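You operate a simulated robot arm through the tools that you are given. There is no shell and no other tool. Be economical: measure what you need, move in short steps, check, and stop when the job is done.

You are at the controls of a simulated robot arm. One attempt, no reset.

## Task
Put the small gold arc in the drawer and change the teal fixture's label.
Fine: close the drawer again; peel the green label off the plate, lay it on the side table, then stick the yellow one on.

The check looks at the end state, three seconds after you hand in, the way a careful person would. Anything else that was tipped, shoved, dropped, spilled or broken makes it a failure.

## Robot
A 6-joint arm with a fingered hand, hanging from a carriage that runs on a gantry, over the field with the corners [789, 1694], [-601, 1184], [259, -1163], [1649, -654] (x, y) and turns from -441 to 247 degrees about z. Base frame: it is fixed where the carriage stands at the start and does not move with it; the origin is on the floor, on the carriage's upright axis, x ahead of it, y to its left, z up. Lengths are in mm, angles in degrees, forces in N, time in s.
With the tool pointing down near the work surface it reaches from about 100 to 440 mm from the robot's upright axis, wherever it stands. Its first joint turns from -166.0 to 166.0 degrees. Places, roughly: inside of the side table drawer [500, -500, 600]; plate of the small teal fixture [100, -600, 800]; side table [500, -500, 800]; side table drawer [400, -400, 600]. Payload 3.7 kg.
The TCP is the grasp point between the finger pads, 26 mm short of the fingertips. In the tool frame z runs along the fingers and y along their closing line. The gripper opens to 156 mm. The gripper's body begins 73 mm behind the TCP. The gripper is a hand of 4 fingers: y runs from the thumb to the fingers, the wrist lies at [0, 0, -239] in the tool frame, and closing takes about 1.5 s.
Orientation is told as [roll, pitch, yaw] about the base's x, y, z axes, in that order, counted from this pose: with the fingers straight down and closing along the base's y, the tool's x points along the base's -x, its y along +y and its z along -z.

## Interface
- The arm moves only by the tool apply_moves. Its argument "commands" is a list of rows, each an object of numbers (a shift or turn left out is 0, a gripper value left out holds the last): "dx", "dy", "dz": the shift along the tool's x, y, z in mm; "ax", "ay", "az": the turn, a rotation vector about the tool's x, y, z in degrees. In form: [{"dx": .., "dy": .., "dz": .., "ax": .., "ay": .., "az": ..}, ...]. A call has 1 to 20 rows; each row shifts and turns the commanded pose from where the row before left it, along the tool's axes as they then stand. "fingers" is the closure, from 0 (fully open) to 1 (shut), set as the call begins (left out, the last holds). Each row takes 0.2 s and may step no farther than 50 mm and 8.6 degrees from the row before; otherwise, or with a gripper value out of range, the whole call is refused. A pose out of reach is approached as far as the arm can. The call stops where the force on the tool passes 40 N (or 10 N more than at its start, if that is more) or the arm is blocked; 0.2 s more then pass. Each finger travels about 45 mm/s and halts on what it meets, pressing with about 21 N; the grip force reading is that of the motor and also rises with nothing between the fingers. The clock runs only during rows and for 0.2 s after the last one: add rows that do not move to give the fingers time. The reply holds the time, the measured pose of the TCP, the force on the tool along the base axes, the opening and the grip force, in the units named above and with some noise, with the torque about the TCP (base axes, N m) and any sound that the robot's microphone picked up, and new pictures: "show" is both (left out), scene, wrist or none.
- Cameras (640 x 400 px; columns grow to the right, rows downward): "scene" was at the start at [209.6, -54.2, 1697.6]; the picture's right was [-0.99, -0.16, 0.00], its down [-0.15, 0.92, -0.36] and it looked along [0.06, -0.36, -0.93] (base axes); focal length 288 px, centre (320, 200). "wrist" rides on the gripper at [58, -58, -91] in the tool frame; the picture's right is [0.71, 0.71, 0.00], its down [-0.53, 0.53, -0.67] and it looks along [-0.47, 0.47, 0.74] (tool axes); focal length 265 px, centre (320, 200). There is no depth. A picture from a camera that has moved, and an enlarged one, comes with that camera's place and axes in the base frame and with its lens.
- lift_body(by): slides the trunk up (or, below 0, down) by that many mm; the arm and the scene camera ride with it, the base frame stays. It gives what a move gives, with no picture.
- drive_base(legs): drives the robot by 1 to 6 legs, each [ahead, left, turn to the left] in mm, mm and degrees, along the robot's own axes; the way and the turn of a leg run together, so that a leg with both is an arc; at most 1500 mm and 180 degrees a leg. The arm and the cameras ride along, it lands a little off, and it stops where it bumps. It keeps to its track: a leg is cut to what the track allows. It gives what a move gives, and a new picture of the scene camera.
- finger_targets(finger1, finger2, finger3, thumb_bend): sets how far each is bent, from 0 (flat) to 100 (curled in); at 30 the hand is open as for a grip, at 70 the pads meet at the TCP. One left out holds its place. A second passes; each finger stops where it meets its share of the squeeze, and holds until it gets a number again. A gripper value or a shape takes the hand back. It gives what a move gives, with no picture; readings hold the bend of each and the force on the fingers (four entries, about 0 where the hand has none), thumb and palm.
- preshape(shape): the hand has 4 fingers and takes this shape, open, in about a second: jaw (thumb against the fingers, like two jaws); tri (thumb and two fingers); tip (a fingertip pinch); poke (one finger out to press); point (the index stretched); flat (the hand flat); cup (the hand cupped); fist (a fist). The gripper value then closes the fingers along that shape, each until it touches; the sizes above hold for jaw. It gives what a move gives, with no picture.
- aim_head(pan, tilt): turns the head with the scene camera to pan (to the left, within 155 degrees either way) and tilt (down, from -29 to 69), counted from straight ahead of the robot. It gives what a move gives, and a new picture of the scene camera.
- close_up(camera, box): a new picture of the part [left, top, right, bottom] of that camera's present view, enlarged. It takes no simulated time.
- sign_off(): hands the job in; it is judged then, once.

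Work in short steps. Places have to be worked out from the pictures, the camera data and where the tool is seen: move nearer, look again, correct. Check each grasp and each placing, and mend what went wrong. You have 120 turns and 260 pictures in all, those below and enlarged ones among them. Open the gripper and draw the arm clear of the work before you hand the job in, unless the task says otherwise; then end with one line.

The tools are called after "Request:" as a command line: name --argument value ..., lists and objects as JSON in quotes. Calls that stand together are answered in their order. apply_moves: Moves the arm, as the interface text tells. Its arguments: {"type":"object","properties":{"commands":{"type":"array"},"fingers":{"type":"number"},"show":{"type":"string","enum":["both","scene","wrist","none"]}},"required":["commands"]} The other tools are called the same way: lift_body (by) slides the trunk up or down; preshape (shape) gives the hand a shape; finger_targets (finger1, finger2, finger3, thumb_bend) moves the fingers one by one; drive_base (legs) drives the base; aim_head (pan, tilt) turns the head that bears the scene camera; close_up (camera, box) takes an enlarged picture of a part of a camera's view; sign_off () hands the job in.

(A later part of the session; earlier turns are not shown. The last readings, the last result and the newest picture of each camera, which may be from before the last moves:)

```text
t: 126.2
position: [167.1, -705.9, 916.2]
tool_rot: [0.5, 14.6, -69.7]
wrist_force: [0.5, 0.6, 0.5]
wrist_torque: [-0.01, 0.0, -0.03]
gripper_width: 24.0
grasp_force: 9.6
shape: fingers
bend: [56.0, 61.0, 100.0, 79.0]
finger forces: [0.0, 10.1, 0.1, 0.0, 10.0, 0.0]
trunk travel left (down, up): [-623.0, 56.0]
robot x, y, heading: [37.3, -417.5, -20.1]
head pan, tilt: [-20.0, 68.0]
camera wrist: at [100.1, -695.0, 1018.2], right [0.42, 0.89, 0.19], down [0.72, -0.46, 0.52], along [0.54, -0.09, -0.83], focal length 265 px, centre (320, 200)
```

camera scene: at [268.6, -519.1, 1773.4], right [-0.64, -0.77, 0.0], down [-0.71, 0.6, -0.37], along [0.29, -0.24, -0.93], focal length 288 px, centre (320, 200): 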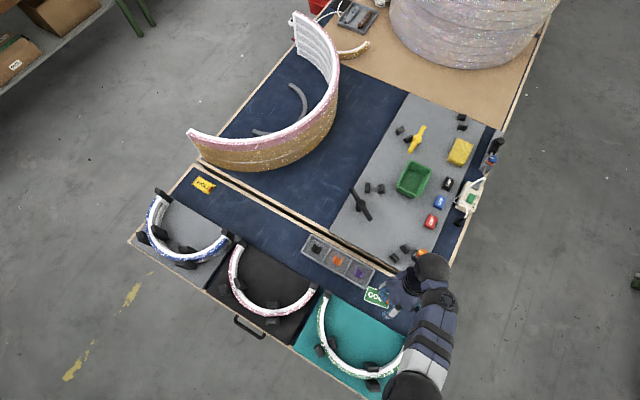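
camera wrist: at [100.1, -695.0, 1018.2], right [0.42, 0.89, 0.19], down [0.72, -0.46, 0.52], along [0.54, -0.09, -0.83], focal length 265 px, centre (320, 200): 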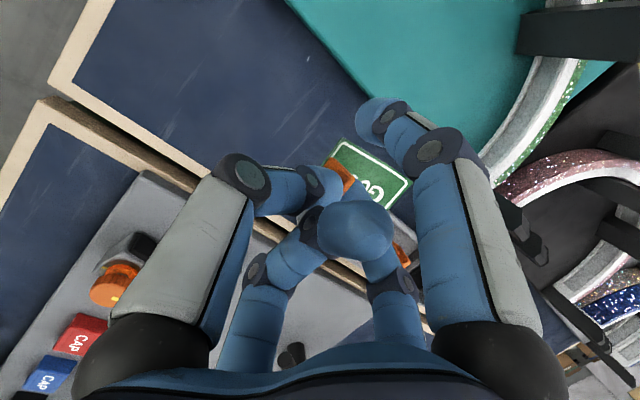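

Shift 50 mm away from the tray, then lower toward the blue strip.

Request:
apply_moves --commands '[{"dy": -25}, {"dy": -25}, {}]' --show "none"

Request:
lift_body --by -70

Request:
apply_moves --commands '[{"dx": 1.3, "dz": -0.1}, {}]' --show "both"

Request:
close_up --camera "scene" --box '[330, 230, 460, 340]'

```text
t: 127.0
position: [119.3, -722.4, 915.5]
tool_rot: [0.6, 14.7, -69.6]
wrist_force: [0.1, 0.3, -0.7]
wrist_torque: [0.01, 0.01, 0.05]
gripper_width: 23.9
grasp_force: 10.1
shape: fingers
bend: [56.0, 61.0, 100.0, 79.0]
finger forces: [0.0, 10.1, 0.0, 0.1, 9.9, 0.0]
trunk travel left (down, up): [-623.0, 56.0]
robot x, y, heading: [33.7, -414.3, -20.1]
head pan, tilt: [-20.0, 68.0]
```

```text
t: 128.0
position: [118.3, -722.2, 846.5]
tool_rot: [0.7, 14.6, -69.6]
wrist_force: [0.3, 0.6, 0.3]
wrist_torque: [-0.02, 0.0, -0.02]
gripper_width: 23.9
grasp_force: 10.1
shape: fingers
bend: [56.0, 61.0, 100.0, 79.0]
finger forces: [0.1, 10.1, 0.1, 0.0, 10.0, 0.0]
trunk travel left (down, up): [-553.0, 126.0]
robot x, y, heading: [37.8, -416.1, -20.2]
head pan, tilt: [-20.0, 68.0]
```

```text
t: 128.6
position: [118.6, -721.8, 846.4]
tool_rot: [0.6, 14.7, -69.7]
wrist_force: [0.4, -0.2, 0.1]
wrist_torque: [0.01, 0.0, 0.0]
gripper_width: 24.0
grasp_force: 9.4
shape: fingers
bend: [56.0, 61.0, 100.0, 79.0]
finger forces: [0.1, 10.1, 0.0, 0.0, 10.0, 0.1]
trunk travel left (down, up): [-553.0, 126.0]
robot x, y, heading: [37.2, -413.5, -19.8]
head pan, tilt: [-20.0, 68.0]
camera scene: at [268.6, -519.1, 1703.4], right [-0.64, -0.77, 0.0], down [-0.71, 0.6, -0.37], along [0.29, -0.24, -0.93], focal length 288 px, centre (320, 200)
camera wrist: at [52.9, -710.4, 948.4], right [0.42, 0.89, 0.19], down [0.72, -0.46, 0.52], along [0.54, -0.09, -0.83], focal length 265 px, centre (320, 200)
```

scene: 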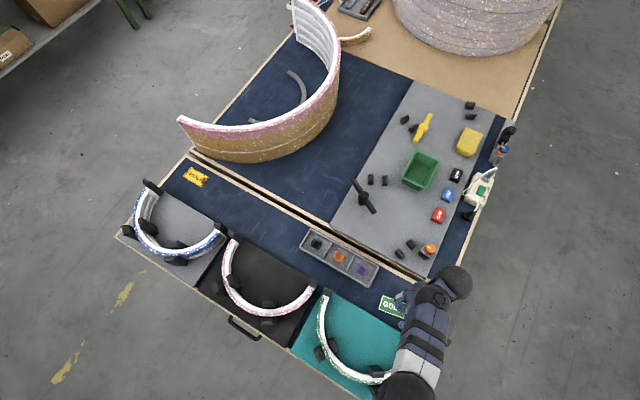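
wrist: 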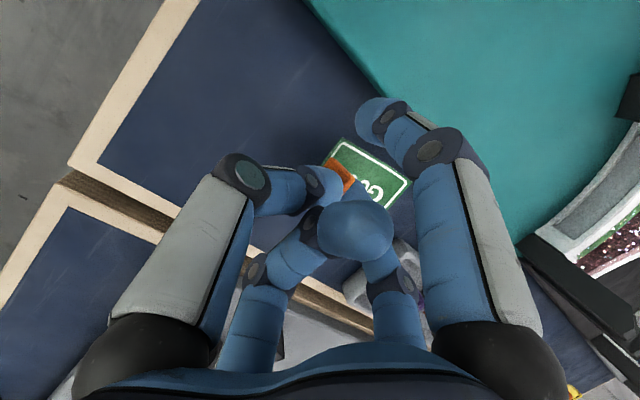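

```text
3.64 times, centred on (395, 285) of scene
camera zoom: at [268.6, -519.1, 1703.4], right [-0.64, -0.77, 0.0], down [-0.71, 0.6, -0.37], along [0.29, -0.24, -0.93], focal length 1046 px, centre (47, -109)
```

zoom: 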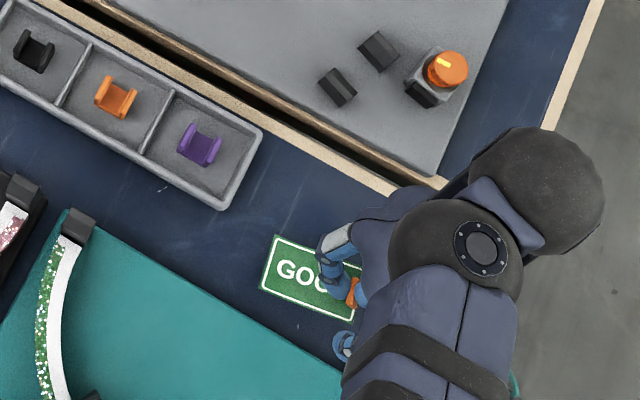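

Over the free strip. Lower in small steps until contact.

Request:
apply_moves --commands '[{"dx": -1, "dz": 3.9}, {"dx": -1, "dz": 3.9}, {"dx": -1, "dz": 3.9}, {"dx": -0.8, "dz": 2.9}, {}]' --show "none"

```text
t: 129.8
position: [118.4, -719.4, 832.1]
tool_rot: [0.6, 14.7, -69.6]
wrist_force: [-0.2, -0.8, 1.6]
wrist_torque: [0.0, -0.09, 0.02]
gripper_width: 23.6
grasp_force: 9.8
shape: fingers
bend: [56.0, 61.0, 100.0, 79.0]
finger forces: [0.0, 9.8, 0.0, 0.0, 10.4, 0.0]
trunk travel left (down, up): [-553.0, 126.0]
robot x, y, heading: [37.5, -413.6, -19.8]
head pan, tilt: [-20.0, 68.0]
```

Request:
apply_moves --commands '[{"dx": -0.6, "dz": 2.4}, {"dx": -0.6, "dz": 2.4}, {}]' --show "none"

Request:
close_up --camera "wrist" --box '[220, 80, 460, 280]'

```text
t: 130.6
position: [118.2, -722.5, 826.0]
tool_rot: [0.5, 14.6, -69.7]
wrist_force: [-0.6, -0.6, 1.2]
wrist_torque: [-0.01, -0.07, -0.02]
gripper_width: 23.4
grasp_force: 10.1
shape: fingers
bend: [56.0, 61.0, 100.0, 79.0]
finger forces: [0.0, 9.8, 0.0, 0.1, 10.3, 0.1]
trunk travel left (down, up): [-553.0, 126.0]
robot x, y, heading: [34.8, -416.8, -20.0]
head pan, tilt: [-20.0, 68.0]
```

```text
2.00 times, centred on (340, 180) of wrist
camera zoom: at [53.0, -710.7, 927.6], right [0.42, 0.89, 0.19], down [0.72, -0.46, 0.52], along [0.54, -0.09, -0.83], focal length 531 px, centre (280, 240)
```

zoom: 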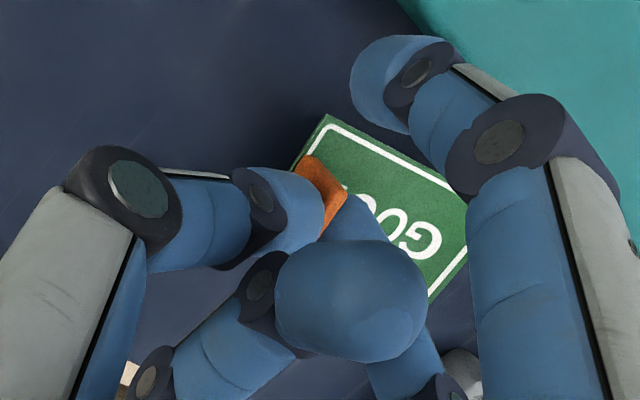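

Request:
apply_moves --commands '[{"dx": -0.6, "dz": 2.4}, {"dx": -0.6, "dz": 2.4}, {"dx": -0.6, "dz": 2.4}, {}]' --show "none"

```text
t: 131.6
position: [119.3, -720.8, 818.7]
tool_rot: [0.6, 14.7, -69.7]
wrist_force: [-0.1, 0.0, 1.2]
wrist_torque: [0.03, -0.08, 0.0]
gripper_width: 23.3
grasp_force: 9.7
shape: fingers
bend: [56.0, 61.0, 100.0, 78.0]
finger forces: [0.1, 9.8, 0.0, 0.1, 10.3, 0.1]
trunk travel left (down, up): [-553.0, 126.0]
robot x, y, heading: [36.0, -415.2, -19.9]
head pan, tilt: [-20.0, 68.0]
```

Request:
apply_moves --commands '[{"dx": -0.6, "dz": 2.4}, {"dx": -0.6, "dz": 2.4}, {"dx": -0.6, "dz": 2.4}, {}]' --show "none"

Request:
close_up --camera "wrist" --box '[220, 80, 460, 280]'

Request:
close_up --camera "scene" --box '[360, 260, 430, 330]'

```text
t: 132.6
position: [119.7, -720.3, 811.2]
tool_rot: [0.7, 14.6, -69.6]
wrist_force: [-1.0, -1.6, 2.6]
wrist_torque: [0.03, -0.07, -0.01]
gripper_width: 22.9
grasp_force: 10.2
shape: fingers
bend: [56.0, 61.0, 100.0, 78.0]
finger forces: [0.0, 9.9, 0.1, 0.0, 10.6, 0.0]
trunk travel left (down, up): [-553.0, 126.0]
robot x, y, heading: [33.1, -412.7, -20.1]
head pan, tilt: [-20.0, 68.0]
```

```text
2.00 times, centred on (340, 180) of wrist
camera zoom: at [52.6, -709.9, 913.3], right [0.42, 0.89, 0.19], down [0.72, -0.46, 0.52], along [0.54, -0.09, -0.83], focal length 531 px, centre (280, 240)
```

zoom: 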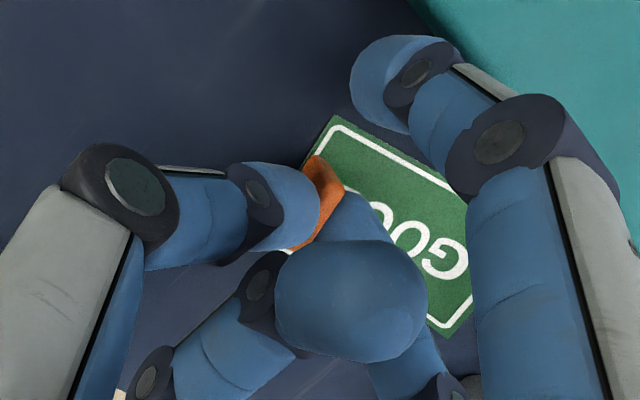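

```text
5.71 times, centred on (395, 295) of scene
camera zoom: at [268.6, -519.1, 1703.4], right [-0.64, -0.77, 0.0], down [-0.71, 0.6, -0.37], along [0.29, -0.24, -0.93], focal length 1643 px, centre (-109, -343)
```

zoom: 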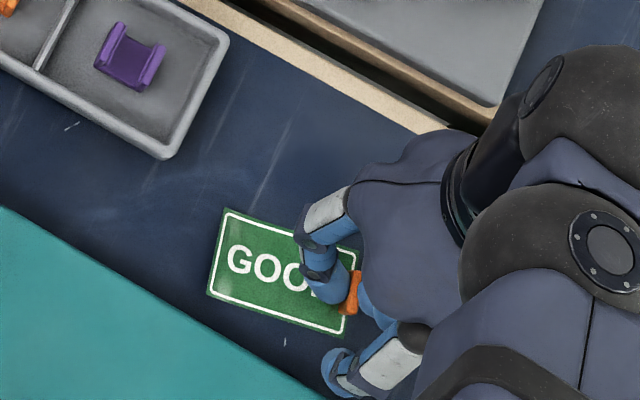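

The label is being pressed flat. A few mm more until firm contact.

Request:
apply_moves --commands '[{"dx": -0.5, "dz": 1.9}, {"dx": -0.5, "dz": 1.9}, {}]' --show "none"

```text
t: 133.4
position: [119.0, -721.5, 809.0]
tool_rot: [0.7, 14.7, -69.7]
wrist_force: [1.1, 1.8, 22.6]
wrist_torque: [0.28, -0.41, -0.09]
gripper_width: 22.8
grasp_force: 18.6
shape: fingers
bend: [56.0, 74.0, 100.0, 78.0]
finger forces: [0.1, 23.5, 0.0, 0.0, 13.9, 0.1]
trunk travel left (down, up): [-553.0, 126.0]
robot x, y, heading: [34.9, -414.2, -20.1]
head pan, tilt: [-20.0, 68.0]
```

Firm contact. Ease up 2 mm and open the pinch a little.

Request:
apply_moves --commands '[{"dx": 0.5, "dz": -1.9}, {}]' --show "none"

Request:
finger_targets --finger2 66 --thumb_bend 66

Request:
apply_moves --commands '[{"dx": 0.8, "dz": -2.9}, {"dx": 0.8, "dz": -2.9}, {"dx": 0.8, "dz": -2.9}, {"dx": 0.8, "dz": -2.9}, {}]' --show "wrist"

```text
t: 134.0
position: [120.3, -720.2, 809.7]
tool_rot: [0.7, 14.6, -69.6]
wrist_force: [0.7, -1.7, 7.9]
wrist_torque: [0.06, -0.11, -0.06]
gripper_width: 22.9
grasp_force: 13.2
shape: fingers
bend: [56.0, 74.0, 100.0, 78.0]
finger forces: [0.0, 13.9, 0.0, 0.0, 12.7, 0.0]
trunk travel left (down, up): [-553.0, 126.0]
robot x, y, heading: [39.0, -412.5, -20.0]
head pan, tilt: [-20.0, 68.0]
```

```text
t: 135.0
position: [120.9, -720.8, 808.9]
tool_rot: [0.7, 14.6, -69.5]
wrist_force: [5.7, 2.7, 17.4]
wrist_torque: [0.17, -0.22, -0.08]
gripper_width: 22.7
grasp_force: 9.9
shape: fingers
bend: [56.0, 66.0, 100.0, 67.0]
finger forces: [0.0, 17.9, 0.0, 0.0, 2.2, 0.1]
trunk travel left (down, up): [-553.0, 126.0]
robot x, y, heading: [37.7, -415.1, -19.8]
head pan, tilt: [-20.0, 68.0]
```

```text
t: 136.2
position: [117.9, -720.2, 822.7]
tool_rot: [0.5, 14.7, -69.6]
wrist_force: [0.5, 0.8, 0.5]
wrist_torque: [0.02, -0.01, 0.03]
gripper_width: 23.4
grasp_force: 0.1
shape: fingers
bend: [56.0, 66.0, 100.0, 66.0]
finger forces: [0.0, 0.0, 0.1, 0.0, 0.1, 0.0]
trunk travel left (down, up): [-553.0, 126.0]
robot x, y, heading: [37.7, -416.1, -20.1]
head pan, tilt: [-20.0, 68.0]
camera wrist: at [52.5, -709.5, 923.4], right [0.42, 0.89, 0.19], down [0.72, -0.46, 0.52], along [0.54, -0.09, -0.83], focal length 265 px, centre (320, 200)
```

wrist: 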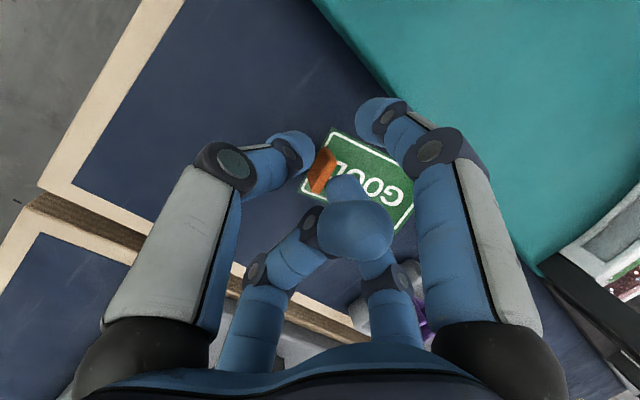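

Label released on the strip. Rise clear and check.

Request:
apply_moves --commands '[{"dx": 4, "dz": -15}, {"dx": 5, "dz": -18}]' --show "none"

Request:
lift_body --by 90

Request:
close_up --camera "wrist" --box '[180, 0, 460, 200]'

Request:
close_up --camera "scene" --box '[320, 240, 450, 390]'

```text
t: 136.8
position: [117.1, -718.7, 855.6]
tool_rot: [0.6, 14.7, -69.5]
wrist_force: [-0.6, 0.8, 0.4]
wrist_torque: [-0.07, -0.02, 0.02]
gripper_width: 23.6
grasp_force: 0.1
shape: fingers
bend: [56.0, 66.0, 100.0, 66.0]
finger forces: [0.1, 0.2, 0.0, 0.1, 0.0, 0.1]
trunk travel left (down, up): [-553.0, 126.0]
robot x, y, heading: [34.8, -417.8, -20.2]
head pan, tilt: [-20.0, 68.0]
```

```text
t: 138.1
position: [118.8, -717.6, 945.6]
tool_rot: [0.5, 14.8, -69.6]
wrist_force: [-0.4, 0.3, 0.0]
wrist_torque: [0.01, 0.0, -0.02]
gripper_width: 23.5
grasp_force: 0.0
shape: fingers
bend: [56.0, 66.0, 100.0, 66.0]
finger forces: [0.0, 0.1, 0.0, 0.0, 0.0, 0.1]
trunk travel left (down, up): [-643.0, 36.0]
robot x, y, heading: [36.2, -417.1, -20.0]
head pan, tilt: [-20.0, 68.0]
```

```text
2.00 times, centred on (320, 100) of wrist
camera zoom: at [51.5, -708.0, 1046.4], right [0.42, 0.89, 0.19], down [0.72, -0.46, 0.52], along [0.54, -0.09, -0.83], focal length 531 px, centre (320, 400)
```

zoom: 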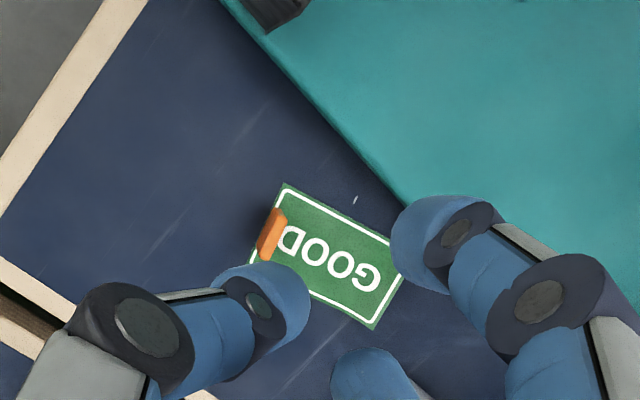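

```text
2.67 times, centred on (385, 315) of scene
camera zoom: at [268.6, -519.1, 1793.3], right [-0.64, -0.77, 0.0], down [-0.71, 0.6, -0.37], along [0.29, -0.24, -0.93], focal length 767 px, centre (147, -107)
```

zoom: 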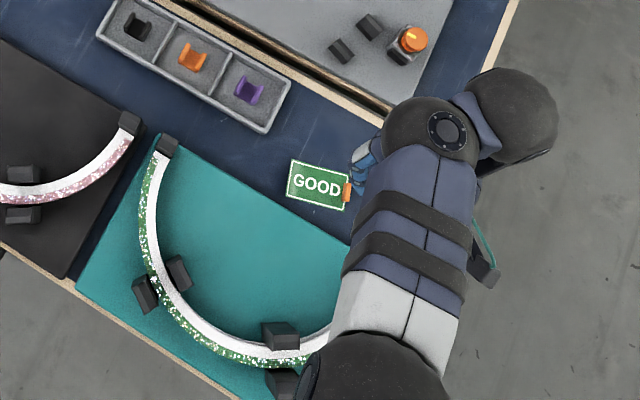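

GOOD lies flat on the side table. Now to HOLD: straighten the hand (the tall gold arc stands behind that label), raise, and drive along the table, stopping short to look.

Request:
apply_moves --commands '[{"ay": -7.5}, {"ay": -7.2}, {}]' --show "none"

Request:
lift_body --by 34

Request:
drive_base --legs '[[560, 440, 0]]'

Request:
apply_moves --commands '[{}]' --show "wrist"

```text
t: 138.9
position: [116.9, -717.3, 944.8]
tool_rot: [0.7, -0.1, -69.8]
wrist_force: [-0.2, 0.7, -0.2]
wrist_torque: [-0.03, 0.01, -0.02]
gripper_width: 23.2
grasp_force: 0.1
shape: fingers
bend: [56.0, 66.0, 100.0, 66.0]
finger forces: [0.0, 0.1, 0.1, 0.0, 0.0, 0.0]
trunk travel left (down, up): [-643.0, 36.0]
robot x, y, heading: [36.0, -415.8, -20.3]
head pan, tilt: [-20.0, 68.0]
```

```text
t: 139.7
position: [116.9, -719.2, 978.5]
tool_rot: [0.6, 0.0, -69.8]
wrist_force: [-0.3, -1.0, 0.5]
wrist_torque: [-0.01, -0.01, -0.01]
gripper_width: 23.4
grasp_force: 0.1
shape: fingers
bend: [56.0, 66.0, 100.0, 66.0]
finger forces: [0.0, 0.0, 0.0, 0.0, 0.0, 0.0]
trunk travel left (down, up): [-677.0, 2.0]
robot x, y, heading: [37.5, -416.3, -20.2]
head pan, tilt: [-20.0, 68.0]
```

```text
t: 143.5
position: [781.6, -491.5, 980.1]
tool_rot: [0.6, -0.1, -69.8]
wrist_force: [0.8, 0.8, 0.3]
wrist_torque: [0.0, -0.03, -0.05]
gripper_width: 23.5
grasp_force: 0.1
shape: fingers
bend: [56.0, 66.0, 100.0, 66.0]
finger forces: [0.1, 0.0, 0.0, 0.0, 0.0, 0.1]
trunk travel left (down, up): [-677.0, 2.0]
robot x, y, heading: [700.7, -187.3, -20.2]
head pan, tilt: [-20.0, 68.0]
camera scene: at [933.0, -292.2, 1827.4], right [-0.64, -0.77, 0.0], down [-0.71, 0.6, -0.37], along [0.29, -0.24, -0.93], focal length 288 px, centre (320, 200)
```

scene: 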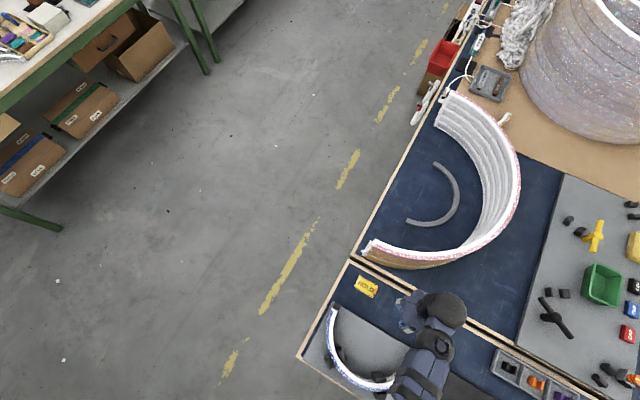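

```text
t: 143.9
position: [781.8, -491.4, 978.8]
tool_rot: [0.7, 0.0, -69.8]
wrist_force: [-1.3, 0.5, 0.6]
wrist_torque: [-0.01, 0.01, 0.01]
gripper_width: 23.4
grasp_force: 0.0
shape: fingers
bend: [56.0, 66.0, 100.0, 66.0]
finger forces: [0.1, 0.0, 0.0, 0.0, 0.0, 0.0]
trunk travel left (down, up): [-677.0, 2.0]
robot x, y, heading: [697.4, -187.5, -20.3]
head pan, tilt: [-20.0, 68.0]
camera wrist: at [706.9, -456.9, 1069.1], right [0.42, 0.91, 0.01], down [0.67, -0.31, 0.67], along [0.61, -0.28, -0.74], focal length 265 px, centre (320, 200)
```

wrist: 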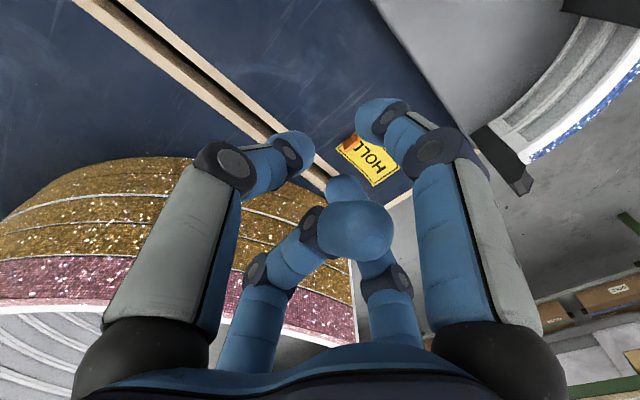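

Request:
close_up --camera "scene" --box '[320, 220, 460, 330]'

Request:
close_up --camera "wrist" --box '[300, 80, 440, 220]'

```text
3.64 times, centred on (390, 275) of scene
camera zoom: at [933.0, -292.2, 1827.4], right [-0.64, -0.77, 0.0], down [-0.71, 0.6, -0.37], along [0.29, -0.24, -0.93], focal length 1046 px, centre (66, -73)
```

zoom: 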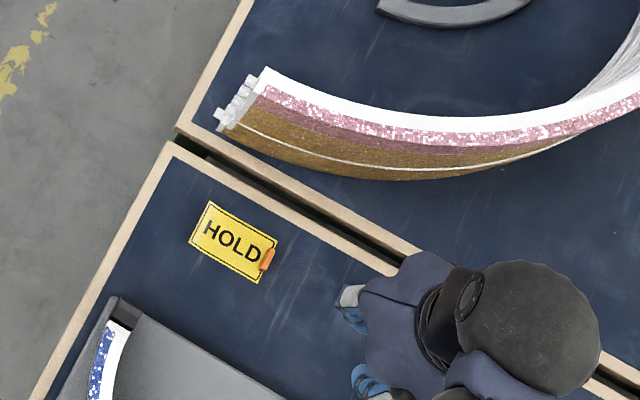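

```text
2.86 times, centred on (370, 150) of wrist
camera zoom: at [706.9, -456.9, 1069.1], right [0.42, 0.91, 0.01], down [0.67, -0.31, 0.67], along [0.61, -0.28, -0.74], focal length 758 px, centre (177, 343)
```

zoom: 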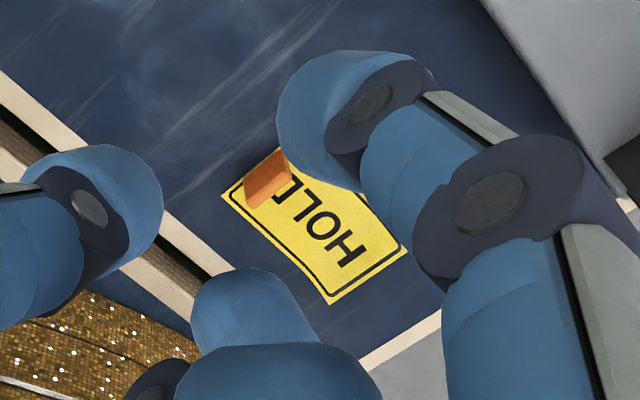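

HOLD's tab ≈ (873,-490,~785). I tilt a slight 6°, set the fingers, and move above it.

Request:
apply_moves --commands '[{"dx": -11, "dy": 29}, {"dx": -11, "dy": 29}, {"dx": -10, "dy": 28}, {"ay": 6}, {}]' --show "none"

Request:
finger_targets --finger1 66 --finger2 60 --finger3 100 --thumb_bend 60

Request:
lift_body --by -90

Request:
apply_moves --commands '[{}]' --show "both"

```text
t: 145.1
position: [872.3, -490.3, 979.9]
tool_rot: [0.6, 6.0, -69.9]
wrist_force: [-0.6, 1.0, -0.6]
wrist_torque: [0.0, -0.02, 0.0]
gripper_width: 23.1
grasp_force: 0.0
shape: fingers
bend: [56.0, 66.0, 100.0, 66.0]
finger forces: [0.0, 0.0, 0.0, 0.0, 0.0, 0.1]
trunk travel left (down, up): [-677.0, 2.0]
robot x, y, heading: [697.8, -191.6, -19.9]
head pan, tilt: [-20.0, 68.0]
```

```text
t: 146.1
position: [873.2, -490.0, 980.1]
tool_rot: [0.5, 5.9, -69.8]
wrist_force: [0.7, -0.2, -0.1]
wrist_torque: [0.02, -0.02, 0.01]
gripper_width: 15.9
grasp_force: 0.0
shape: fingers
bend: [66.0, 60.0, 100.0, 60.0]
finger forces: [0.0, 0.1, 0.0, 0.0, 0.0, 0.0]
trunk travel left (down, up): [-677.0, 2.0]
robot x, y, heading: [701.8, -191.6, -19.9]
head pan, tilt: [-20.0, 68.0]
```

```text
t: 147.4
position: [872.4, -490.5, 890.6]
tool_rot: [0.5, 6.0, -69.7]
wrist_force: [-0.1, -0.9, -0.1]
wrist_torque: [0.0, 0.03, -0.03]
gripper_width: 16.0
grasp_force: 0.1
shape: fingers
bend: [66.0, 60.0, 100.0, 60.0]
finger forces: [0.0, 0.0, 0.0, 0.0, 0.0, 0.1]
trunk travel left (down, up): [-587.0, 92.0]
robot x, y, heading: [699.3, -184.6, -19.9]
head pan, tilt: [-20.0, 68.0]
```

```text
t: 147.8
position: [873.3, -490.6, 889.8]
tool_rot: [0.7, 6.0, -69.8]
wrist_force: [-0.2, 0.6, 0.4]
wrist_torque: [0.01, -0.02, 0.02]
gripper_width: 16.2
grasp_force: 0.1
shape: fingers
bend: [66.0, 60.0, 100.0, 60.0]
finger forces: [0.1, 0.1, 0.0, 0.0, 0.1, 0.0]
trunk travel left (down, up): [-587.0, 92.0]
robot x, y, heading: [701.3, -187.7, -20.1]
head pan, tilt: [-20.0, 68.0]
camera scene: at [933.0, -292.2, 1737.4], right [-0.64, -0.77, 0.0], down [-0.71, 0.6, -0.37], along [0.29, -0.24, -0.93], focal length 288 px, centre (320, 200)
camera wrist: at [801.7, -465.6, 985.4], right [0.42, 0.9, 0.08], down [0.69, -0.38, 0.61], along [0.59, -0.2, -0.78], focal length 265 px, centre (320, 200)
```

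scene: 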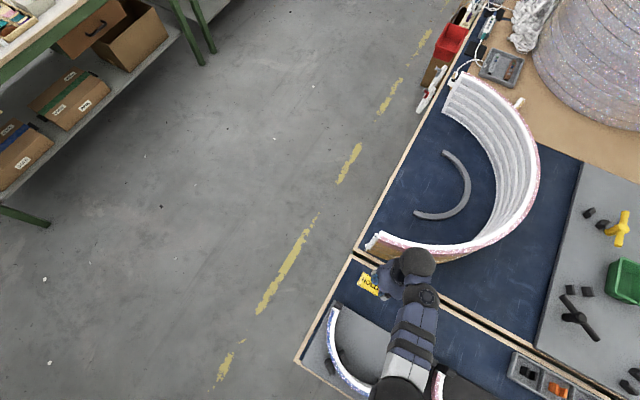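
wrist: 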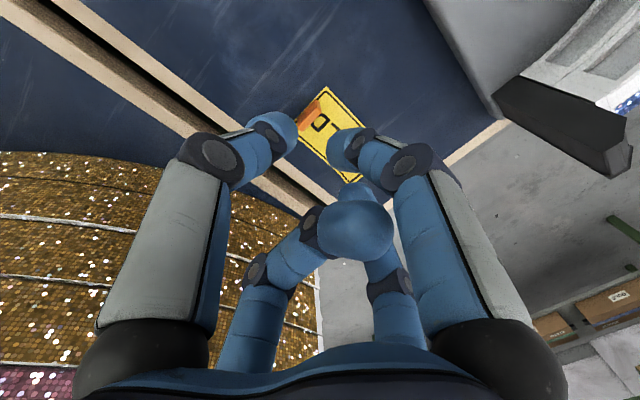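

Request:
apply_moves --commands '[{"dx": -9.7, "dy": -1}, {"dz": 15}, {"dz": 15}, {"dz": 15}, {}]' --show "none"

Request:
close_up --camera "wrist" --box '[220, 60, 420, 260]'

```text
t: 149.0
position: [874.1, -495.9, 843.6]
tool_rot: [0.6, 6.0, -69.7]
wrist_force: [0.5, 0.3, 0.2]
wrist_torque: [0.0, 0.03, 0.02]
gripper_width: 15.9
grasp_force: 0.2
shape: fingers
bend: [66.0, 60.0, 100.0, 60.0]
finger forces: [0.0, 0.0, 0.0, 0.0, 0.0, 0.1]
trunk travel left (down, up): [-587.0, 92.0]
robot x, y, heading: [700.2, -187.9, -20.2]
head pan, tilt: [-20.0, 68.0]
```

```text
2.00 times, centred on (320, 160) of wrist
camera zoom: at [803.2, -469.9, 939.2], right [0.42, 0.9, 0.08], down [0.69, -0.38, 0.61], along [0.59, -0.2, -0.78], focal length 531 px, centre (320, 280)
```

zoom: 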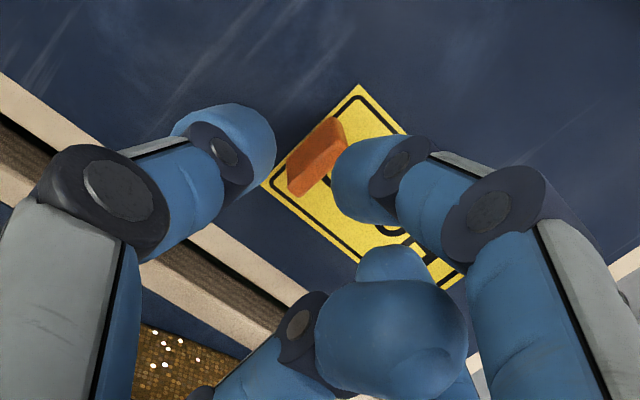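

Request:
finger_targets --finger1 61 --finger2 65 --thumb_bend 65

Request:
apply_moves --commands '[{"dx": 5}, {"dz": 6}, {"dz": 6}, {"dz": 5}, {"dz": 4}, {}]' --show "none"

Request:
close_up --camera "wrist" --box '[220, 80, 420, 280]'

```text
t: 150.0
position: [874.6, -495.6, 843.8]
tool_rot: [0.6, 6.0, -69.8]
wrist_force: [0.1, 0.2, -0.3]
wrist_torque: [-0.03, 0.01, 0.0]
gripper_width: 15.0
grasp_force: 0.0
shape: fingers
bend: [61.0, 65.0, 100.0, 65.0]
finger forces: [0.0, 0.0, 0.0, 0.0, 0.0, 0.0]
trunk travel left (down, up): [-587.0, 92.0]
robot x, y, heading: [700.2, -188.9, -20.1]
head pan, tilt: [-20.0, 68.0]
```

```text
t: 151.4
position: [872.0, -489.2, 822.7]
tool_rot: [0.6, 6.0, -69.8]
wrist_force: [-0.3, -0.3, 0.6]
wrist_torque: [-0.01, 0.0, 0.02]
gripper_width: 14.9
grasp_force: 0.0
shape: fingers
bend: [61.0, 65.0, 100.0, 65.0]
finger forces: [0.0, 0.0, 0.0, 0.0, 0.0, 0.1]
trunk travel left (down, up): [-587.0, 92.0]
robot x, y, heading: [701.9, -188.4, -20.2]
head pan, tilt: [-20.0, 68.0]
```

```text
2.00 times, centred on (320, 180) of wrist
camera zoom: at [800.7, -464.5, 919.0], right [0.42, 0.9, 0.08], down [0.69, -0.38, 0.61], along [0.59, -0.2, -0.78], focal length 531 px, centre (320, 240)
```

zoom: 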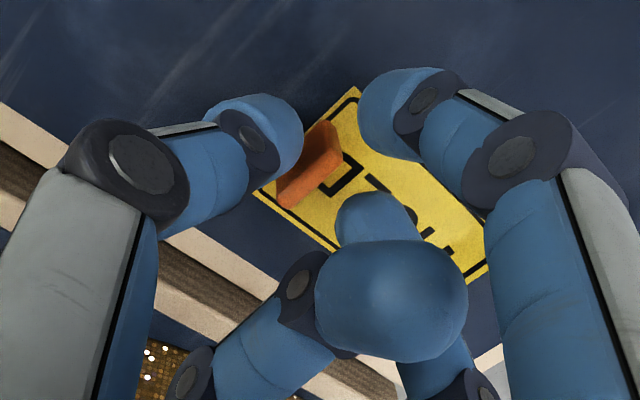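

Request:
apply_moves --commands '[{"dz": 2.5}, {"dz": 2.5}, {"dz": 2}, {}]' --show "none"

Request:
close_up --camera "wrist" --box '[220, 80, 420, 280]'

```text
t: 152.4
position: [871.6, -488.2, 816.4]
tool_rot: [0.6, 6.1, -69.8]
wrist_force: [-0.1, 0.0, -0.6]
wrist_torque: [0.01, 0.02, -0.01]
gripper_width: 15.3
grasp_force: 0.0
shape: fingers
bend: [61.0, 65.0, 100.0, 65.0]
finger forces: [0.1, 0.0, 0.1, 0.0, 0.1, 0.1]
trunk travel left (down, up): [-587.0, 92.0]
robot x, y, heading: [699.5, -191.6, -20.2]
head pan, tilt: [-20.0, 68.0]
```

```text
2.00 times, centred on (320, 180) of wrist
camera zoom: at [800.7, -463.6, 912.4], right [0.42, 0.9, 0.08], down [0.69, -0.38, 0.61], along [0.59, -0.2, -0.78], focal length 531 px, centre (320, 240)
```

zoom: 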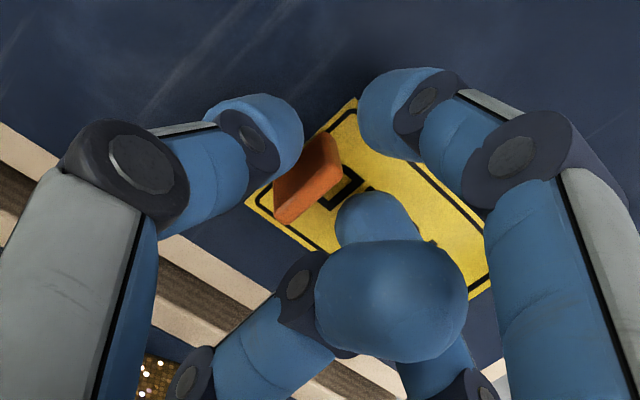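

Request:
apply_moves --commands '[{"dz": 2}, {"dz": 2}, {}]' --show "none"

```text
t: 153.2
position: [872.7, -487.8, 812.4]
tool_rot: [0.6, 5.9, -69.8]
wrist_force: [1.6, 0.1, 2.6]
wrist_torque: [0.02, -0.05, 0.02]
gripper_width: 14.7
grasp_force: 1.1
shape: fingers
bend: [61.0, 65.0, 100.0, 65.0]
finger forces: [0.1, 2.9, 0.1, 0.0, 0.0, 0.0]
trunk travel left (down, up): [-587.0, 92.0]
robot x, y, heading: [701.1, -189.0, -20.0]
head pan, tilt: [-20.0, 68.0]
```

Finger2 just touches the label. Close the pinch (thumb position-limited).

Request:
finger_targets --finger2 88 --thumb_bend 76

Request:
apply_moves --commands '[{"dx": 0.2, "dz": -2}, {"dx": 0.3, "dz": -3}, {"dx": 0.3, "dz": -3}, {"dx": 0.3, "dz": -3}, {"dx": 0.3, "dz": -3}, {}]' --show "wrist"

Request:
close_up --camera "wrist" --box '[220, 80, 420, 280]'

```text
t: 154.2
position: [873.2, -487.7, 812.4]
tool_rot: [0.5, 6.0, -69.8]
wrist_force: [-0.3, 0.0, 0.7]
wrist_torque: [0.02, 0.01, 0.01]
gripper_width: 11.4
grasp_force: 7.8
shape: fingers
bend: [61.0, 71.0, 100.0, 72.0]
finger forces: [0.0, 7.9, 0.0, 0.1, 7.9, 0.0]
trunk travel left (down, up): [-587.0, 92.0]
robot x, y, heading: [702.2, -189.7, -20.2]
head pan, tilt: [-20.0, 68.0]
```

```text
t: 155.6
position: [870.3, -487.2, 827.3]
tool_rot: [0.6, 6.0, -69.7]
wrist_force: [-0.3, 0.4, 0.0]
wrist_torque: [0.0, -0.03, 0.04]
gripper_width: 11.2
grasp_force: 7.9
shape: fingers
bend: [61.0, 71.0, 100.0, 72.0]
finger forces: [0.1, 7.9, 0.0, 0.1, 7.9, 0.1]
trunk travel left (down, up): [-587.0, 92.0]
robot x, y, heading: [702.1, -186.0, -19.9]
head pan, tilt: [-20.0, 68.0]
camera wrist: at [800.1, -463.0, 922.4], right [0.42, 0.9, 0.08], down [0.69, -0.38, 0.62], along [0.59, -0.2, -0.78], focal length 265 px, centre (320, 200)
```

wrist: 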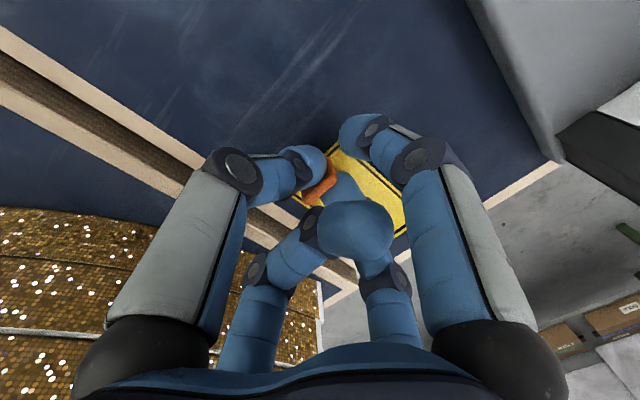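

```text
2.00 times, centred on (320, 180) of wrist
camera zoom: at [800.1, -463.0, 922.4], right [0.42, 0.9, 0.08], down [0.69, -0.38, 0.62], along [0.59, -0.2, -0.78], focal length 531 px, centre (320, 240)
```

zoom: 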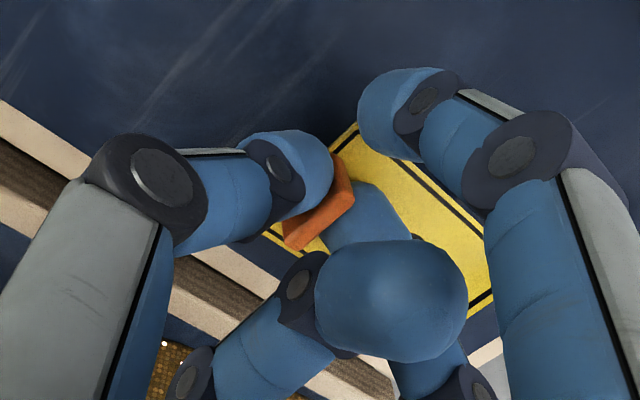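

HOLD is in hand, stable (8 N each). Raise arm and trunk, then drive back to the teal fixture.

Request:
apply_moves --commands '[{"dx": 1.5, "dz": -15}, {"dx": 1.5, "dz": -15}, {"dx": 2, "dz": -20}, {}]' --show "none"

Request:
lift_body --by 90

Request:
drive_base --legs '[[-624, -336, 0]]'

Request:
apply_moves --commands '[{}]' --show "wrist"

```text
t: 156.6
position: [872.3, -487.3, 876.8]
tool_rot: [0.6, 6.0, -69.8]
wrist_force: [-0.6, 0.3, -0.5]
wrist_torque: [-0.01, 0.0, 0.0]
gripper_width: 11.3
grasp_force: 7.7
shape: fingers
bend: [61.0, 71.0, 100.0, 72.0]
finger forces: [0.0, 7.9, 0.1, 0.0, 7.9, 0.0]
trunk travel left (down, up): [-587.0, 92.0]
robot x, y, heading: [703.8, -185.1, -20.1]
head pan, tilt: [-20.0, 68.0]
```

```text
t: 157.8
position: [873.5, -487.5, 967.2]
tool_rot: [0.7, 6.0, -69.8]
wrist_force: [0.3, -0.1, -0.1]
wrist_torque: [0.01, -0.01, -0.01]
gripper_width: 11.3
grasp_force: 8.3
shape: fingers
bend: [61.0, 71.0, 100.0, 72.0]
finger forces: [0.1, 7.8, 0.0, 0.1, 7.9, 0.1]
trunk travel left (down, up): [-677.0, 2.0]
robot x, y, heading: [700.4, -186.7, -20.0]
head pan, tilt: [-20.0, 68.0]
```

```text
t: 161.7
position: [170.8, -589.3, 966.9]
tool_rot: [0.5, 6.0, -69.6]
wrist_force: [0.3, 0.1, 0.4]
wrist_torque: [0.0, 0.0, 0.01]
gripper_width: 11.0
grasp_force: 8.3
shape: fingers
bend: [61.0, 71.0, 100.0, 72.0]
finger forces: [0.0, 7.9, 0.0, 0.0, 7.9, 0.0]
trunk travel left (down, up): [-677.0, 2.0]
robot x, y, heading: [-0.7, -290.4, -19.7]
head pan, tilt: [-20.0, 68.0]
camera scene: at [229.9, -392.9, 1827.4], right [-0.64, -0.77, 0.0], down [-0.71, 0.59, -0.37], along [0.29, -0.24, -0.93], focal length 288 px, centre (320, 200)
```

scene: 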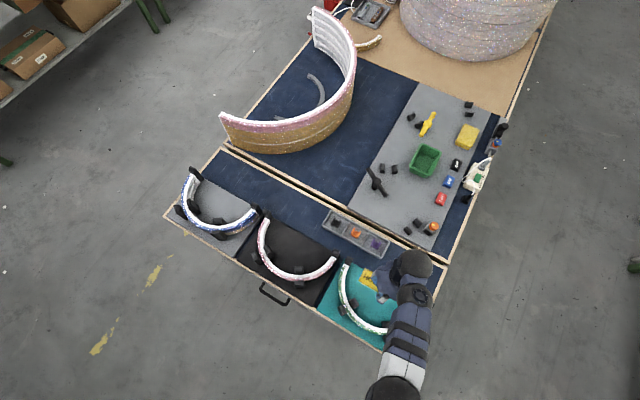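

```text
t: 162.1
position: [170.0, -589.0, 968.0]
tool_rot: [0.6, 6.0, -69.4]
wrist_force: [-0.7, 0.0, 0.0]
wrist_torque: [-0.03, -0.01, 0.0]
gripper_width: 11.0
grasp_force: 7.5
shape: fingers
bend: [61.0, 71.0, 100.0, 72.0]
finger forces: [0.1, 7.9, 0.0, 0.0, 7.9, 0.0]
trunk travel left (down, up): [-677.0, 2.0]
robot x, y, heading: [-8.5, -292.7, -19.9]
head pan, tilt: [-20.0, 68.0]
camera wrist: at [98.9, -564.8, 1063.0], right [0.42, 0.91, 0.08], down [0.69, -0.37, 0.62], along [0.59, -0.2, -0.78], focal length 265 px, centre (320, 200)
```

wrist: 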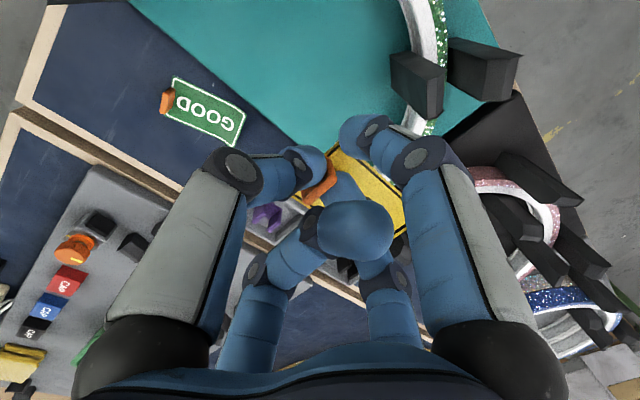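

Move above the placing spot (slightly back-left of the old label position), then lower 80 by trunk and look.

Request:
apply_moves --commands '[{"dx": 10.2, "dy": -19.5}, {"dx": 10.3, "dy": -19.4}, {}]' --show "none"

Request:
lift_body --by -85

Request:
apply_moves --commands '[{}]' --show "both"

Request:
close_up --camera "scene" --box '[330, 240, 460, 350]'

```text
t: 162.9
position: [125.4, -584.1, 967.9]
tool_rot: [0.6, 6.0, -69.5]
wrist_force: [-0.7, -0.5, -0.2]
wrist_torque: [-0.02, -0.01, 0.02]
gripper_width: 11.3
grasp_force: 7.9
shape: fingers
bend: [61.0, 71.0, 100.0, 72.0]
finger forces: [0.1, 7.8, 0.0, 0.0, 7.8, 0.1]
trunk travel left (down, up): [-677.0, 2.0]
robot x, y, heading: [-3.3, -287.0, -20.0]
head pan, tilt: [-20.0, 68.0]
```

```text
t: 164.1
position: [126.5, -583.9, 883.4]
tool_rot: [0.6, 6.0, -69.5]
wrist_force: [-0.3, 0.8, -1.3]
wrist_torque: [-0.02, 0.03, 0.03]
gripper_width: 11.0
grasp_force: 8.1
shape: fingers
bend: [61.0, 71.0, 100.0, 72.0]
finger forces: [0.0, 7.8, 0.1, 0.1, 7.8, 0.0]
trunk travel left (down, up): [-592.0, 87.0]
robot x, y, heading: [-2.1, -290.6, -19.9]
head pan, tilt: [-20.0, 68.0]
```

```text
t: 164.5
position: [126.5, -584.3, 882.9]
tool_rot: [0.5, 6.1, -69.5]
wrist_force: [0.5, -0.5, -0.4]
wrist_torque: [0.0, 0.03, 0.03]
gripper_width: 11.4
grasp_force: 8.0
shape: fingers
bend: [61.0, 71.0, 100.0, 72.0]
finger forces: [0.0, 8.0, 0.0, 0.0, 7.8, 0.0]
trunk travel left (down, up): [-592.0, 87.0]
robot x, y, heading: [1.0, -291.7, -19.8]
head pan, tilt: [-20.0, 68.0]
camera scene: at [229.9, -392.9, 1742.4], right [-0.64, -0.77, 0.0], down [-0.71, 0.59, -0.37], along [0.29, -0.24, -0.93], focal length 288 px, centre (320, 200)
camera wrist: at [55.1, -560.0, 979.1], right [0.42, 0.91, 0.08], down [0.69, -0.37, 0.62], along [0.59, -0.2, -0.78], focal length 265 px, centre (320, 200)
```

scene: 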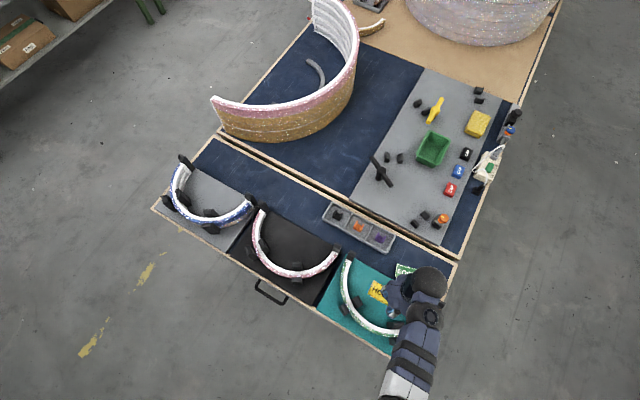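
wrist: 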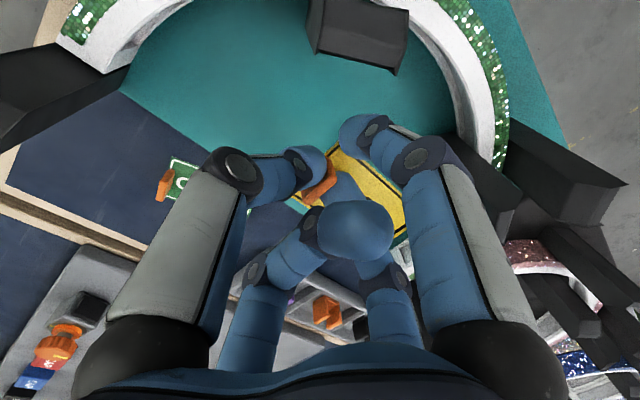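

```text
3.64 times, centred on (395, 295) of scene
camera zoom: at [229.9, -392.9, 1742.4], right [-0.64, -0.77, 0.0], down [-0.71, 0.59, -0.37], along [0.29, -0.24, -0.93], focal length 1046 px, centre (47, -146)
```

zoom: 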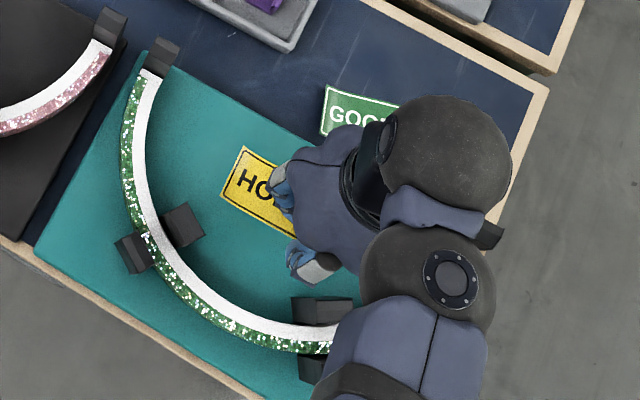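

Well placed over the plate and clear of the block. Lower to just above the plate.

Request:
apply_moves --commands '[{"dx": -1, "dz": 10}, {"dx": -1, "dz": 10}, {"dx": -1, "dz": 10}, {"dx": -1, "dz": 10}, {"dx": -0.4, "dz": 4}, {}]' --show "none"

Request:
close_up --camera "scene" --box '[330, 240, 460, 350]'

Request:
close_up --camera "wrist" --box '[200, 0, 480, 280]'

```text
t: 165.9
position: [126.2, -584.3, 839.8]
tool_rot: [0.6, 5.9, -69.6]
wrist_force: [1.1, 0.5, 0.4]
wrist_torque: [-0.01, 0.03, 0.07]
gripper_width: 11.3
grasp_force: 7.5
shape: fingers
bend: [61.0, 71.0, 100.0, 72.0]
finger forces: [0.0, 8.0, 0.1, 0.0, 7.8, 0.0]
trunk travel left (down, up): [-592.0, 87.0]
robot x, y, heading: [-2.7, -287.3, -19.5]
head pan, tilt: [-20.0, 68.0]
```

```text
3.64 times, centred on (395, 295) of scene
camera zoom: at [229.9, -392.9, 1742.4], right [-0.64, -0.77, 0.0], down [-0.71, 0.59, -0.37], along [0.29, -0.24, -0.93], focal length 1046 px, centre (47, -146)
```

zoom: 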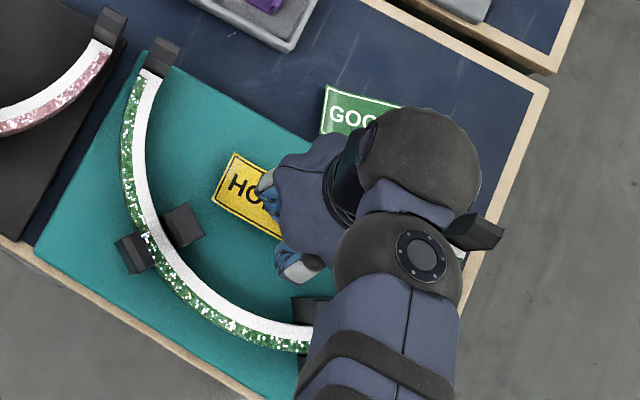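

```text
1.43 times, centred on (340, 140) of wrist
camera zoom: at [55.1, -559.8, 934.8], right [0.42, 0.91, 0.08], down [0.69, -0.37, 0.62], along [0.59, -0.2, -0.78], focal length 379 px, centre (291, 286)
```

zoom: 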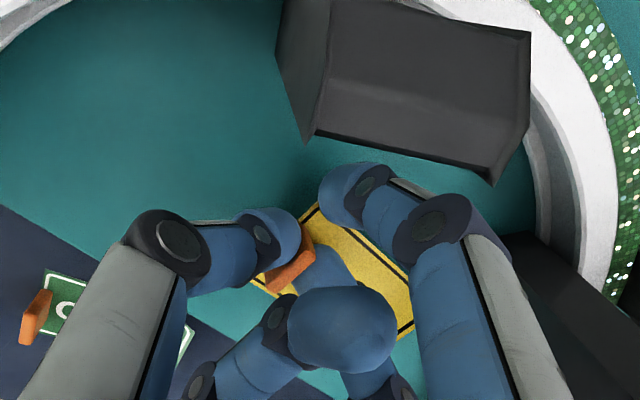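

Request:
apply_moves --commands '[{"dx": -0.3, "dz": 3}, {"dx": -0.3, "dz": 3}, {"dx": -0.2, "dz": 2}, {}]' --show "none"

```text
t: 166.9
position: [126.6, -584.9, 832.0]
tool_rot: [0.6, 6.0, -69.5]
wrist_force: [0.3, 0.3, 0.4]
wrist_torque: [-0.01, -0.01, 0.0]
gripper_width: 11.2
grasp_force: 7.6
shape: fingers
bend: [61.0, 71.0, 100.0, 72.0]
finger forces: [0.0, 7.9, 0.0, 0.1, 7.9, 0.1]
trunk travel left (down, up): [-592.0, 87.0]
robot x, y, heading: [-0.7, -291.1, -19.8]
head pan, tilt: [-20.0, 68.0]
```

Request:
apply_moves --commands '[{"dx": -0.2, "dz": 2}, {"dx": -0.2, "dz": 2}, {"dx": -0.2, "dz": 2}, {}]' --show "none"

```text
t: 167.7
position: [128.5, -584.7, 829.3]
tool_rot: [0.5, 6.1, -69.5]
wrist_force: [-3.3, 6.3, 32.2]
wrist_torque: [0.87, 0.38, -0.01]
gripper_width: 12.8
grasp_force: 23.1
shape: fingers
bend: [59.0, 72.0, 100.0, 72.0]
finger forces: [26.0, 10.8, 0.1, 0.0, 10.0, 0.0]
trunk travel left (down, up): [-592.0, 87.0]
robot x, y, heading: [-4.6, -292.6, -19.8]
head pan, tilt: [-20.0, 68.0]
stopped in row 4: the force on the tool passed its limit at 44 N (the readings are from after the stop); the commanded pose is now the measured one
```

Finger1's tip is pressing instead of the label. Rise 3 mm, curl finger1 to 70, and press down again.

Request:
apply_moves --commands '[{"dx": 0.3, "dz": -3}, {}]' --show "none"

Request:
finger_targets --finger1 71

Request:
close_up --camera "wrist" --box '[220, 80, 420, 280]'

```text
t: 168.3
position: [127.0, -585.5, 828.2]
tool_rot: [0.6, 6.1, -69.6]
wrist_force: [0.0, -0.1, -1.1]
wrist_torque: [0.03, 0.03, -0.01]
gripper_width: 11.8
grasp_force: 8.1
shape: fingers
bend: [61.0, 72.0, 100.0, 72.0]
finger forces: [0.4, 7.6, 0.1, 0.0, 8.2, 0.0]
trunk travel left (down, up): [-592.0, 87.0]
robot x, y, heading: [-4.1, -292.0, -19.9]
head pan, tilt: [-20.0, 68.0]
```

```text
t: 169.3
position: [126.8, -585.0, 829.8]
tool_rot: [0.7, 6.0, -69.5]
wrist_force: [-1.4, 1.9, -3.7]
wrist_torque: [0.04, 0.01, 0.06]
gripper_width: 4.4
grasp_force: 10.4
shape: fingers
bend: [65.0, 72.0, 100.0, 72.0]
finger forces: [6.0, 7.4, 0.0, 0.0, 8.1, 0.1]
trunk travel left (down, up): [-592.0, 87.0]
robot x, y, heading: [-2.9, -291.8, -19.8]
head pan, tilt: [-20.0, 68.0]
```

```text
2.00 times, centred on (320, 180) of wrist
camera zoom: at [55.6, -560.3, 924.5], right [0.42, 0.91, 0.08], down [0.69, -0.37, 0.61], along [0.59, -0.2, -0.79], focal length 531 px, centre (320, 240)
```

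zoom: 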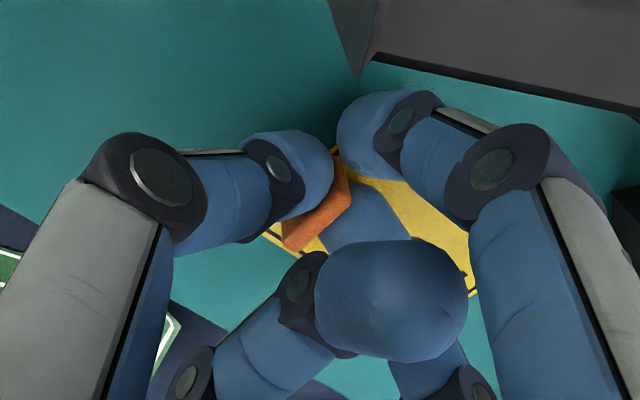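

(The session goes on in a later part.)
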